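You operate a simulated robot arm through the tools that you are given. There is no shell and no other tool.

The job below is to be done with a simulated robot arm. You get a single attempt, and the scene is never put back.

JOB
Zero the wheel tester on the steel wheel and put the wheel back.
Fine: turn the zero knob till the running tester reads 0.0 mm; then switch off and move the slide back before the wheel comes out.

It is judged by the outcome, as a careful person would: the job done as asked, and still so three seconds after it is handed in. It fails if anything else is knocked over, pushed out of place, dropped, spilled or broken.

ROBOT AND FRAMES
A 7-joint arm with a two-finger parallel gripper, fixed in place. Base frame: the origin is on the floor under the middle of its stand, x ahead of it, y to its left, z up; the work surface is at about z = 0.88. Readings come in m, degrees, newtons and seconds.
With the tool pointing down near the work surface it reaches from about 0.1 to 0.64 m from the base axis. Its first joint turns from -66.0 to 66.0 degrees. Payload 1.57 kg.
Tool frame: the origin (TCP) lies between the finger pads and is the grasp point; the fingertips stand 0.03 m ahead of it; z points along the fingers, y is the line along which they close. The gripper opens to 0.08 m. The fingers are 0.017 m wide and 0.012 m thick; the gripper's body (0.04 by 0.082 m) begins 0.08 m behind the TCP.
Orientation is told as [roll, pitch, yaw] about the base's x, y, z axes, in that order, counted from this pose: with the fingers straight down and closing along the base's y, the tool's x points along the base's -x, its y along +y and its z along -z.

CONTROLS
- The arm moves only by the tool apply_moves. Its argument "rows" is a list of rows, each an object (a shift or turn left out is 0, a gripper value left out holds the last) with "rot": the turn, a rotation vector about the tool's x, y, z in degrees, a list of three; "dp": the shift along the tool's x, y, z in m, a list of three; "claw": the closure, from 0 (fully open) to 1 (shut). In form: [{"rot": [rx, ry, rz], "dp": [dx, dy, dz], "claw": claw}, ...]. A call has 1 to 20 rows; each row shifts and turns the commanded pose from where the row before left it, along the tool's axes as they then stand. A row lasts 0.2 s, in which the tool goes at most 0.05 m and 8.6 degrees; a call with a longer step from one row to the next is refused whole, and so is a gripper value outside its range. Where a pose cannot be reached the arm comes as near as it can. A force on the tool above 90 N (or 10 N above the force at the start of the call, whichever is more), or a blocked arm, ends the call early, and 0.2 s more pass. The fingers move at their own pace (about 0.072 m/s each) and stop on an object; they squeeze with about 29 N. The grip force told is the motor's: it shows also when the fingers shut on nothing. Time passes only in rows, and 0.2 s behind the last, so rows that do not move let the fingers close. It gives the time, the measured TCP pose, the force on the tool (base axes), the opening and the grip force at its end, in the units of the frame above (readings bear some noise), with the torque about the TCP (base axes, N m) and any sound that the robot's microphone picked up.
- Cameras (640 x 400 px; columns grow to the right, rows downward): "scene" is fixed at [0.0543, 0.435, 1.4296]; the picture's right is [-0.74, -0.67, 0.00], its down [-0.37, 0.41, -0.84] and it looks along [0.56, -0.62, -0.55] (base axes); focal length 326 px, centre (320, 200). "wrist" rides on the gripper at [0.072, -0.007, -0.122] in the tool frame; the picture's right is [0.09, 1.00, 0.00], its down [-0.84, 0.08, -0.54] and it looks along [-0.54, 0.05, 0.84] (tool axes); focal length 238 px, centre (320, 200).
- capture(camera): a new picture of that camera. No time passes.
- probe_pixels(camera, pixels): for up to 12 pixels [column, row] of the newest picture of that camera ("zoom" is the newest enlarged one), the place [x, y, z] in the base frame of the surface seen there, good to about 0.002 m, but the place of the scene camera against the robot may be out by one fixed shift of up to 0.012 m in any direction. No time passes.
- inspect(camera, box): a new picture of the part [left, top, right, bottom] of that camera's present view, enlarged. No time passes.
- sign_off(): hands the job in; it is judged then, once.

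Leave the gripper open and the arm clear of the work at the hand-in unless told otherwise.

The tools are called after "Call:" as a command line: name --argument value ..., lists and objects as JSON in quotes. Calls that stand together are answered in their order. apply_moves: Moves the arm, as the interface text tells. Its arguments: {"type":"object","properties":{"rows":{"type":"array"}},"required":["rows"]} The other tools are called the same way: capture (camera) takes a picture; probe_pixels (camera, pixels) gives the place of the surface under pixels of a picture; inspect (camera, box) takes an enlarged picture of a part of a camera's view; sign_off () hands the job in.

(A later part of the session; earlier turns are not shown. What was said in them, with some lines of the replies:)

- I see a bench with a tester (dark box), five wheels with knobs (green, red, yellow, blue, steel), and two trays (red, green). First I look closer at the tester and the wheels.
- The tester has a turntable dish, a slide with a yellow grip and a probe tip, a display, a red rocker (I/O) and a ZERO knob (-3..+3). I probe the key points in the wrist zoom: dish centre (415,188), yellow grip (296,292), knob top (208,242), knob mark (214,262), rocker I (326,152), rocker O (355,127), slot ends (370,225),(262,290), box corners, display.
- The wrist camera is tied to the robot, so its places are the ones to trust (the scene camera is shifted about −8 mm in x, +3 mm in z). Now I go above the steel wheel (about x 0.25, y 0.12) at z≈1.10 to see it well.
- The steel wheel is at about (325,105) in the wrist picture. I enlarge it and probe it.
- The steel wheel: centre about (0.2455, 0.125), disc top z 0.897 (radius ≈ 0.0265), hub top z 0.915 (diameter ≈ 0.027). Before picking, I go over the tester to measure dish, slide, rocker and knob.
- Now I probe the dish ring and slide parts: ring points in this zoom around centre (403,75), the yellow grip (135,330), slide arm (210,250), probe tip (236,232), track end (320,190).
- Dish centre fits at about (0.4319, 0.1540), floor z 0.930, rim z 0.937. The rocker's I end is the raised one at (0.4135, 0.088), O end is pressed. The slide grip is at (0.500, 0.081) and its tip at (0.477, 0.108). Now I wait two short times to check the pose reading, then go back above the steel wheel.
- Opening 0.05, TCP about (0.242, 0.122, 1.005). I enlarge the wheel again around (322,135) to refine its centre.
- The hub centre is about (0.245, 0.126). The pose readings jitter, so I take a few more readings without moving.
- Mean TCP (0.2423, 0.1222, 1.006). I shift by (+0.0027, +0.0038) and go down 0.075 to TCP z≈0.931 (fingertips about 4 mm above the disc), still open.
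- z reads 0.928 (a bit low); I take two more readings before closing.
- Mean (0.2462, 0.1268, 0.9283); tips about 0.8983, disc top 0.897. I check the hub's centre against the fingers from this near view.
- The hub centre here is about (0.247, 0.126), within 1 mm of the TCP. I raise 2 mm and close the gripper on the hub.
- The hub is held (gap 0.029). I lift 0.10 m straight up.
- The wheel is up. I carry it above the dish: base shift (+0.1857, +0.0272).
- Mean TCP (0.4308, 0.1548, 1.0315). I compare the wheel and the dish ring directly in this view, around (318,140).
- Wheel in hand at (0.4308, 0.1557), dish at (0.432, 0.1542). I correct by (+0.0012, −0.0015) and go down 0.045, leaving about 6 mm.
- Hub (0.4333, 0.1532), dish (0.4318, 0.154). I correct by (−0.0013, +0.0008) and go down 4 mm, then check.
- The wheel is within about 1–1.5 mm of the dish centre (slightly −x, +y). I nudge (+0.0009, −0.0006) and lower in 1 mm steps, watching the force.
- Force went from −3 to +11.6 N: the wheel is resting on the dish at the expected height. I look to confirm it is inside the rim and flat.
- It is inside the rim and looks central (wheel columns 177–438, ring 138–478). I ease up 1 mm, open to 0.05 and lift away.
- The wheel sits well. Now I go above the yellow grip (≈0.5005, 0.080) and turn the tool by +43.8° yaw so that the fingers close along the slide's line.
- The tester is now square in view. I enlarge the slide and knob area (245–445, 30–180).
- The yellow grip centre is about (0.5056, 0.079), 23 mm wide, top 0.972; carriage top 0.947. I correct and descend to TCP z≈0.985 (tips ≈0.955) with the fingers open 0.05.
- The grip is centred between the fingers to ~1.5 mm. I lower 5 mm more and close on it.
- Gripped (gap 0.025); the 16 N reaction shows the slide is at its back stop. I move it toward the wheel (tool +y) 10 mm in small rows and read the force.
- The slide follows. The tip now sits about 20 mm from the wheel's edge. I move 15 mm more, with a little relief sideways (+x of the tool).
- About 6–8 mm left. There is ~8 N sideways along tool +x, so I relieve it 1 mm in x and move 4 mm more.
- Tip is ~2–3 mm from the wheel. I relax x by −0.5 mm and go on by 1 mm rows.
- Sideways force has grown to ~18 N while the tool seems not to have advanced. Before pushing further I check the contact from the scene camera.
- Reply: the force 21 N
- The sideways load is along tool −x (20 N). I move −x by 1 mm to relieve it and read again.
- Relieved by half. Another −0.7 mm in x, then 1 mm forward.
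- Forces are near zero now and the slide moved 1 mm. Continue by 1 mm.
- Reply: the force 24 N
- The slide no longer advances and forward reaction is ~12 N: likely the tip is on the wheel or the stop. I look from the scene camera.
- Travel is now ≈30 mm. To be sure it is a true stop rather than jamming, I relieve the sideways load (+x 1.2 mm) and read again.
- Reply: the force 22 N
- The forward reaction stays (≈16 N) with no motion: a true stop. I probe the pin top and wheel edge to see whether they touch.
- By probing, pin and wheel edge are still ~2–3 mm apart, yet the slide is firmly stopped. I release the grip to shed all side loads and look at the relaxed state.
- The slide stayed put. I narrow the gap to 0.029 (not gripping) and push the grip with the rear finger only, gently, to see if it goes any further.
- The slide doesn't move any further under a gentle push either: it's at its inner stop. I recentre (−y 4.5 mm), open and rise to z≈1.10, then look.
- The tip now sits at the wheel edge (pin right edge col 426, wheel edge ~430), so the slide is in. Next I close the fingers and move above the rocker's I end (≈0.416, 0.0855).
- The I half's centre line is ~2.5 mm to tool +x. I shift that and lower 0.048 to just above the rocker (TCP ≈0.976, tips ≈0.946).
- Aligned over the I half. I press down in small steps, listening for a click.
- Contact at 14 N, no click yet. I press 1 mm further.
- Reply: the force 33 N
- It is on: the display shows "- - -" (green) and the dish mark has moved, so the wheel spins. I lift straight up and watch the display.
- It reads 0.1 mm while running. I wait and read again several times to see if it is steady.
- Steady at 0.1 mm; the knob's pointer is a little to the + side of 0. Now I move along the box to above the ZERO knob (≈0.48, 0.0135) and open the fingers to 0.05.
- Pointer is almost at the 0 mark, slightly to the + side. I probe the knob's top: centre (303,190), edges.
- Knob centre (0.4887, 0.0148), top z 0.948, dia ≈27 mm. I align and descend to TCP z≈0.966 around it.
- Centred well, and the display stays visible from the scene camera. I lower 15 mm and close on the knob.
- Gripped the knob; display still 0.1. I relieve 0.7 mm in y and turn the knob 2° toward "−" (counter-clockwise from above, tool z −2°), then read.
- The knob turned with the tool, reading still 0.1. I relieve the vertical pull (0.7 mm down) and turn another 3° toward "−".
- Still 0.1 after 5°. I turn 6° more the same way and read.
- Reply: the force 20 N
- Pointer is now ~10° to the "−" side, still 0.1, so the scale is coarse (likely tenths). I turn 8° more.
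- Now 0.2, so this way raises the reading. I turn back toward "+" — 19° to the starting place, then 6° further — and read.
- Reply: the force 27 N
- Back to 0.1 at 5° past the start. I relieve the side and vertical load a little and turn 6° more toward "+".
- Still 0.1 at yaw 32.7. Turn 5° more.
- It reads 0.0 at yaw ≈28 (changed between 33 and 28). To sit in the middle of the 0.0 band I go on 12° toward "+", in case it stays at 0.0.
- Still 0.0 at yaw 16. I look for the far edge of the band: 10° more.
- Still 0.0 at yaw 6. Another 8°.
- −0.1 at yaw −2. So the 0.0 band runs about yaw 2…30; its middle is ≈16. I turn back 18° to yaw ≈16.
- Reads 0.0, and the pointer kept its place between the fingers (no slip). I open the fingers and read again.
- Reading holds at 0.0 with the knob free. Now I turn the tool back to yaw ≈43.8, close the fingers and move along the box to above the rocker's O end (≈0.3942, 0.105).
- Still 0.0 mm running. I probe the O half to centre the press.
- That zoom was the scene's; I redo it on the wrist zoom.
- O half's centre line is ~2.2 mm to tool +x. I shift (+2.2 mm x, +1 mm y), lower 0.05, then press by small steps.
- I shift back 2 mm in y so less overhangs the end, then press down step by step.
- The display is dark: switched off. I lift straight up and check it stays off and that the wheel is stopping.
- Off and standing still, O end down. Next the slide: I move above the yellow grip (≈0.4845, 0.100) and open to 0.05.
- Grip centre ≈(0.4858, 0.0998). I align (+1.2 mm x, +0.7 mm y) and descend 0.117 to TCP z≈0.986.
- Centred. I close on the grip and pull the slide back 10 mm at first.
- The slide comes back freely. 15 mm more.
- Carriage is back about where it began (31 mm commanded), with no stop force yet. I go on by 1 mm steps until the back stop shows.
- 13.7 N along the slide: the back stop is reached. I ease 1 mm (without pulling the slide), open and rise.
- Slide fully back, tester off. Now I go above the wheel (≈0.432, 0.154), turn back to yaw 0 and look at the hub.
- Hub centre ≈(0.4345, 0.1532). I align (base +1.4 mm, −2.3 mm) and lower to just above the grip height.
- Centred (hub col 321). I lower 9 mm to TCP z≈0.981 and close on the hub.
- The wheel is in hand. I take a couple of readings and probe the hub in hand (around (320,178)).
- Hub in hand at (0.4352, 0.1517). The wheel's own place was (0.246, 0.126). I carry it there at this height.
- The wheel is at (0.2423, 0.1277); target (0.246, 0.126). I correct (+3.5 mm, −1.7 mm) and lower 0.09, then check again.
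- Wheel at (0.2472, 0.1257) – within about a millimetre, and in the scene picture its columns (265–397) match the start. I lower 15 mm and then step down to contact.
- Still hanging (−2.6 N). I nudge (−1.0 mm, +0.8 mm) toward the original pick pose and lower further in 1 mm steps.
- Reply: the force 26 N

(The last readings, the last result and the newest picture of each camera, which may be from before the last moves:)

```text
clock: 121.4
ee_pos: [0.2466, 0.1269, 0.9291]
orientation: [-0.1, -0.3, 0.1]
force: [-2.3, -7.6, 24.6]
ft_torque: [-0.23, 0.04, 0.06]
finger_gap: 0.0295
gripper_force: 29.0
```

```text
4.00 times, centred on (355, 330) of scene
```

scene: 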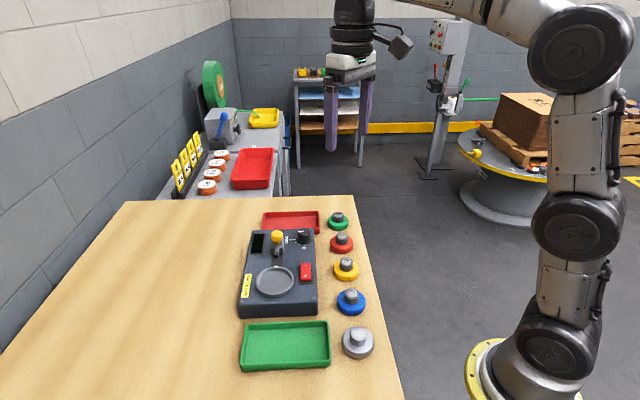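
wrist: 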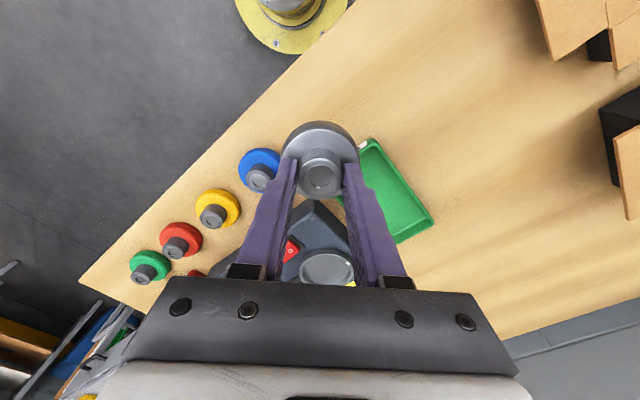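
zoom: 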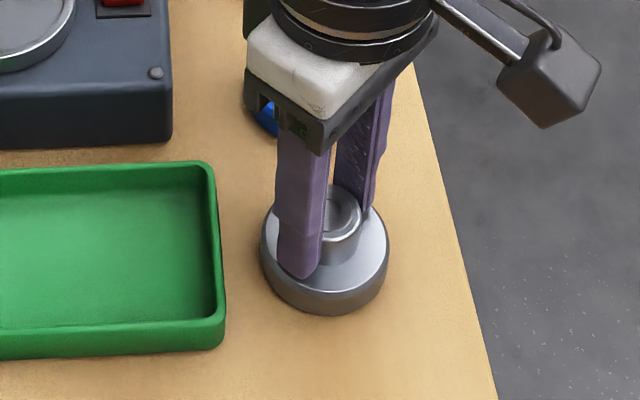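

Contact with the bench (25 N). Compared with the first picture, the wheel is ~6 px (≈3 mm) to the left in the scene zoom. I lift 4 mm, shift (−2.2 mm, −1.8 mm) and set it down again.

Call:
apply_moves --rows '[{"dp": [0, 0, -0.002]}, {"dp": [0, 0, -0.003]}, {"dp": [0.0022, -0.0018, 0]}, {}]'

Call:
inspect --camera "scene" --box '[310, 280, 400, 380]'

```text
clock: 122.4
ee_pos: [0.2454, 0.1222, 0.9334]
orientation: [-0.1, 0.0, 0.1]
force: [-0.5, -0.5, -3.3]
ft_torque: [0.0, 0.01, 0.01]
finger_gap: 0.029
gripper_force: 28.9
```

```text
4.00 times, centred on (355, 330) of scene
```

zoom: 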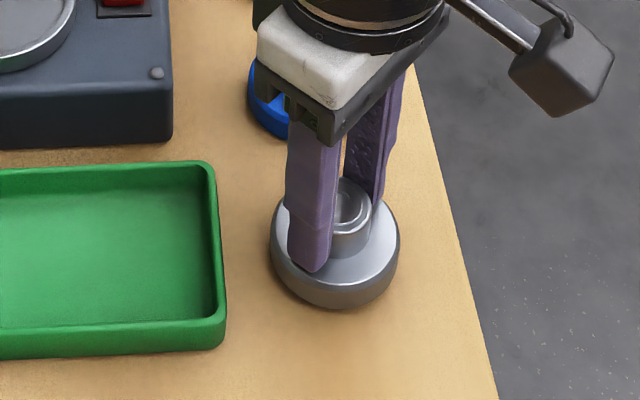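

Call:
apply_moves --rows '[{}]'

Call:
apply_moves --rows '[{}]'

Call:
inspect --camera "wrist" --box '[260, 110, 380, 210]'

Call:
probe_pixels --camera "zoom" --pixels '[[262, 276], [378, 276], [320, 222], [320, 330], [280, 236], [360, 316], [360, 236], [280, 316], [320, 260]]'

```text
clock: 122.8
ee_pos: [0.2456, 0.1224, 0.9326]
orientation: [0.0, -0.1, -0.1]
force: [0.5, -0.8, -3.3]
ft_torque: [0.04, -0.02, -0.04]
finger_gap: 0.0291
gripper_force: 28.8
```

```text
clock: 123.2
ee_pos: [0.245, 0.1236, 0.9344]
orientation: [-0.1, -0.2, -0.1]
force: [-0.3, 0.7, -3.7]
ft_torque: [0.02, 0.04, -0.01]
finger_gap: 0.0293
gripper_force: 29.2
```

```text
4.00 times, centred on (320, 160) of wrist
```

zoom: 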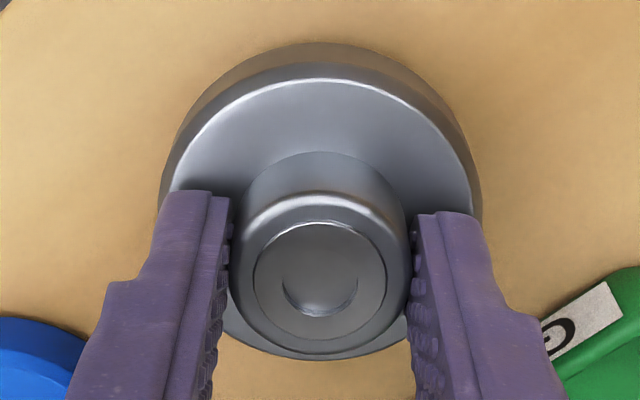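

```text
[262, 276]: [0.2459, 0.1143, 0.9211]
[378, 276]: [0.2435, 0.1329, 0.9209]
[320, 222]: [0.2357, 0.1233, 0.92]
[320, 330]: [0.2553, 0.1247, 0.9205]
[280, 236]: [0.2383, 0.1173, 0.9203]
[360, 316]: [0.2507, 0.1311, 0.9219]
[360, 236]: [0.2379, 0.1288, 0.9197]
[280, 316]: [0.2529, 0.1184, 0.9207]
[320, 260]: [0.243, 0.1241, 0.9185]
```

Now (0.2450, 0.1239), slightly past. I shift (+0.9 mm, +1.2 mm), lower 3 mm and check in the scene view.

Call:
apply_moves --rows '[{"dp": [-0.0009, 0.0012, 0]}, {"dp": [0, 0, 0.0015]}, {"dp": [0, 0, 0.0015]}, {}]'

Call:
inspect --camera "scene" --box '[310, 280, 400, 380]'

Call:
inspect --camera "wrist" --box '[260, 110, 380, 210]'

Call:
probe_pixels --camera "zoom" --pixels '[[262, 276], [378, 276], [320, 222], [320, 330], [280, 236], [360, 316], [360, 236], [280, 316], [320, 260]]'

```text
clock: 124.2
ee_pos: [0.2465, 0.1244, 0.9287]
orientation: [-0.1, -0.1, -0.1]
force: [0.7, -0.1, -3.6]
ft_torque: [-0.01, 0.0, 0.01]
finger_gap: 0.0292
gripper_force: 29.5
```

```text
4.00 times, centred on (355, 330) of scene
```

zoom: 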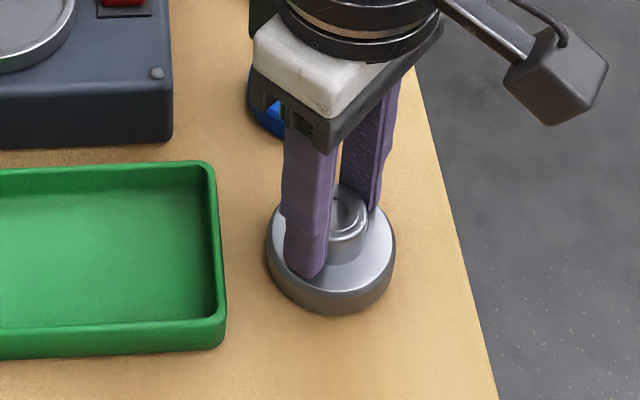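

```text
4.00 times, centred on (320, 160) of wrist
```

zoom: 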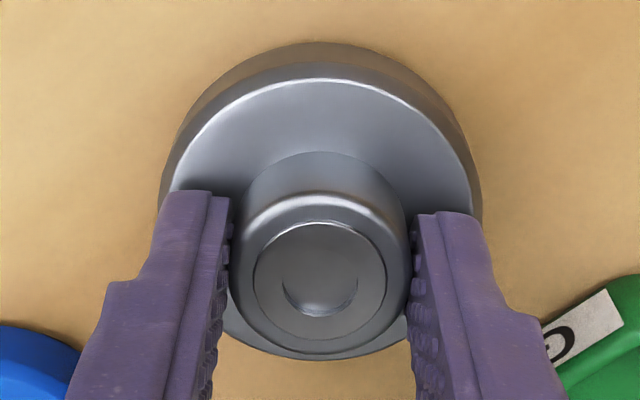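

```text
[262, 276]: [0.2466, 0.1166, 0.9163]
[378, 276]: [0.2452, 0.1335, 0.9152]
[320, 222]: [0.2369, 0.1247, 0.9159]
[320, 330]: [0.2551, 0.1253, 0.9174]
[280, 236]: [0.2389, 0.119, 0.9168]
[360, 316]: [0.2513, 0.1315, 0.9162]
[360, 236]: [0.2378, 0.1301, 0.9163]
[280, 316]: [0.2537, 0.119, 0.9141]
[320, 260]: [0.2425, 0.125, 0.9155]
```

Now (0.2457, 0.1250), scene columns 265–396 (start: 265–397). I lower to contact in 0.7 mm steps.

Call:
apply_moves --rows '[{"dp": [0, 0, 0.0007]}, {}]'

Call:
apply_moves --rows '[{"dp": [0, 0, 0.0007]}, {}]'

```text
clock: 124.8
ee_pos: [0.2464, 0.1237, 0.93]
orientation: [-0.1, -0.1, 0.0]
force: [-3.1, -2.1, 8.2]
ft_torque: [-0.03, -0.08, -0.02]
finger_gap: 0.0292
gripper_force: 29.1
```

```text
clock: 125.4
ee_pos: [0.2466, 0.1249, 0.9292]
orientation: [0.1, -0.2, 0.0]
force: [-3.4, 0.9, 17.4]
ft_torque: [0.02, 0.11, 0.05]
finger_gap: 0.0292
gripper_force: 28.8
```

Standing on the bench. I ease up 0.8 mm, open to 0.05 and lift away.

Call:
apply_moves --rows '[{"dp": [0, 0, -0.0008]}, {"claw": 0.8}, {"claw": 0.6}, {"claw": 0.375}, {}, {}]'

Call:
apply_moves --rows '[{"dp": [0, 0, -0.01]}, {"dp": [0, 0, -0.03]}, {"dp": [0, 0, -0.04]}, {"dp": [0, 0, -0.045]}, {"dp": [0, 0, -0.045]}, {}]'

Call:
capture --camera "scene"

Call:
inspect --camera "scene" --box '[230, 200, 390, 380]'

Call:
capture --camera "wrist"

```text
clock: 126.8
ee_pos: [0.2444, 0.1248, 0.928]
orientation: [-0.2, 0.0, -0.1]
force: [-0.6, 0.1, 0.1]
ft_torque: [0.03, -0.05, 0.03]
finger_gap: 0.0499
gripper_force: 0.1
```

```text
clock: 128.2
ee_pos: [0.245, 0.1233, 1.0984]
orientation: [-0.1, -0.1, 0.0]
force: [0.2, 0.1, 0.4]
ft_torque: [0.03, -0.03, -0.01]
finger_gap: 0.0501
gripper_force: 0.0
```

```text
taken
```

scene: 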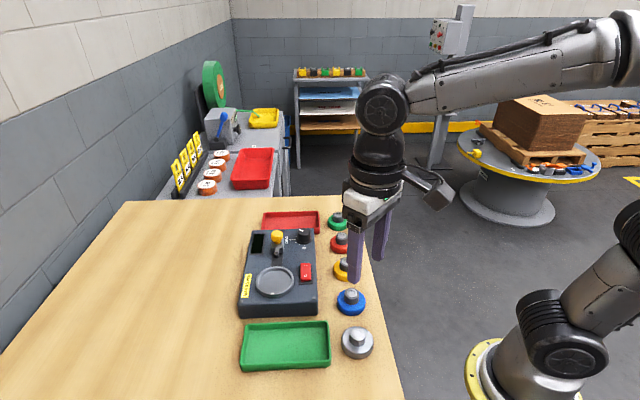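

```text
2.22 times, centred on (310, 290) of scene
```

zoom: 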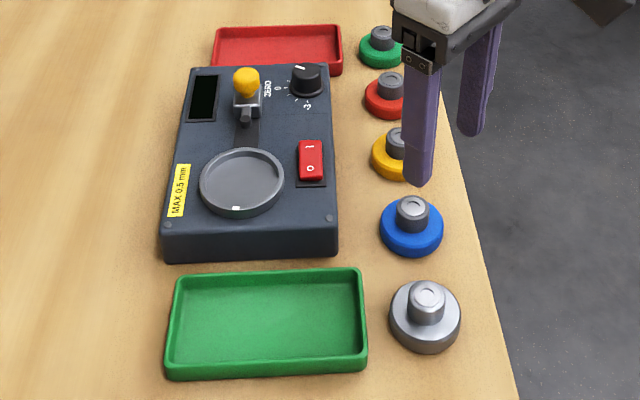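

```text
taken
```

wrist: 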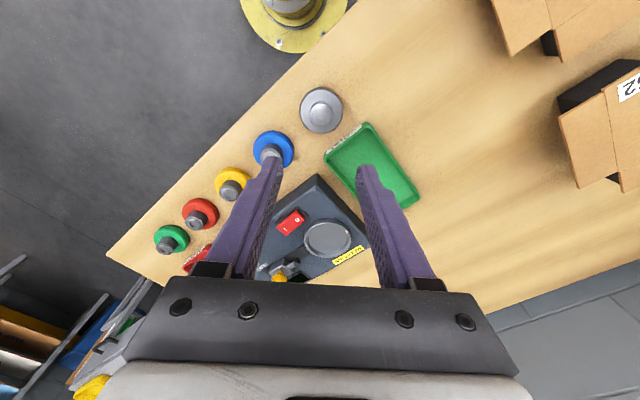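

Wheel is back at its place (zoom columns 389–461, at the start 390–462), slide back, rocker at O, display dark, everything else unmoved. I open fully and move the arm up to near its start pose.

Call:
apply_moves --rows '[{"dp": [0, 0, -0.04], "claw": 0}, {"dp": [0, 0, -0.04]}, {"dp": [-0.03, -0.03, -0.02]}, {"dp": [-0.03, -0.03, -0.02]}, {"dp": [-0.03, -0.03, 0]}, {"dp": [-0.03, -0.03, 0]}, {}]'

Call:
capture --camera "scene"

Call:
inspect --camera "scene" --box '[230, 200, 390, 380]'

```text
clock: 129.8
ee_pos: [0.3619, 0.0048, 1.2187]
orientation: [0.0, 0.0, 0.0]
force: [0.4, -0.6, 0.6]
ft_torque: [0.01, -0.04, -0.01]
finger_gap: 0.08
gripper_force: 0.0
```

```text
taken
```

scene: 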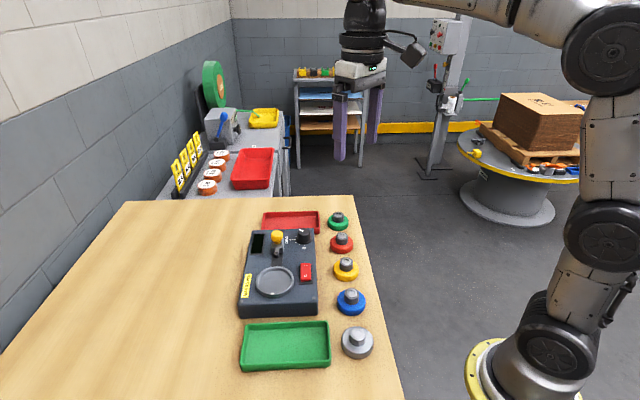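

```text
2.22 times, centred on (310, 290) of scene
```

zoom: 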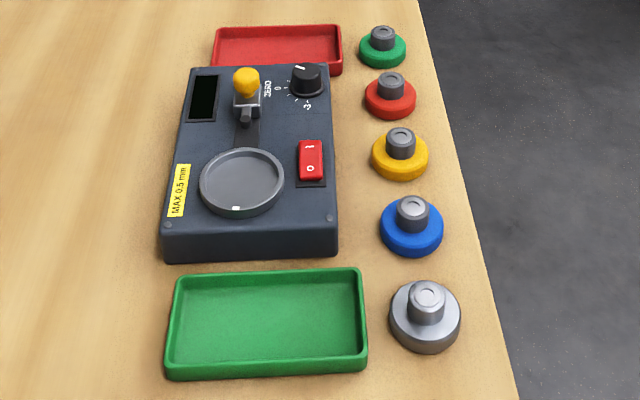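

Everything is as it was at the start, except that the knob is now set to zero on the steel wheel. The tester is off, the slide is back, the wheel is in its row, the gripper is open and the arm is clear. I hand the job in.

Call:
sign_off

```text
The job is handed in.
```

The wheel tester is zeroed on the steel wheel, and the wheel is back in its place in the row. The job is handed in; no verdict came back.

- **Zeroing:** With the steel wheel running, the tester first read 0.1 mm. I turned the zero knob until it read 0.0 mm and set it near the middle of the 0.0 range. The reading held after I let go of the knob.
- **Slide contact:** With the slide pushed in against its stop, the probe tip looked to be at the wheel's edge, but the position readings left a gap of up to 2–3 mm. I could not confirm it was touching. The tester gave a steady reading there.
- **Order of steps:** I switched the tester off, then moved the slide fully back to its stop, and only then lifted the wheel out.
- **Wheel position:** The steel wheel stands within about 1 mm of where it started.
- **Everything else:** In the last picture the other wheels, both trays and the tester box were where they began. The gripper is open and the arm is clear.
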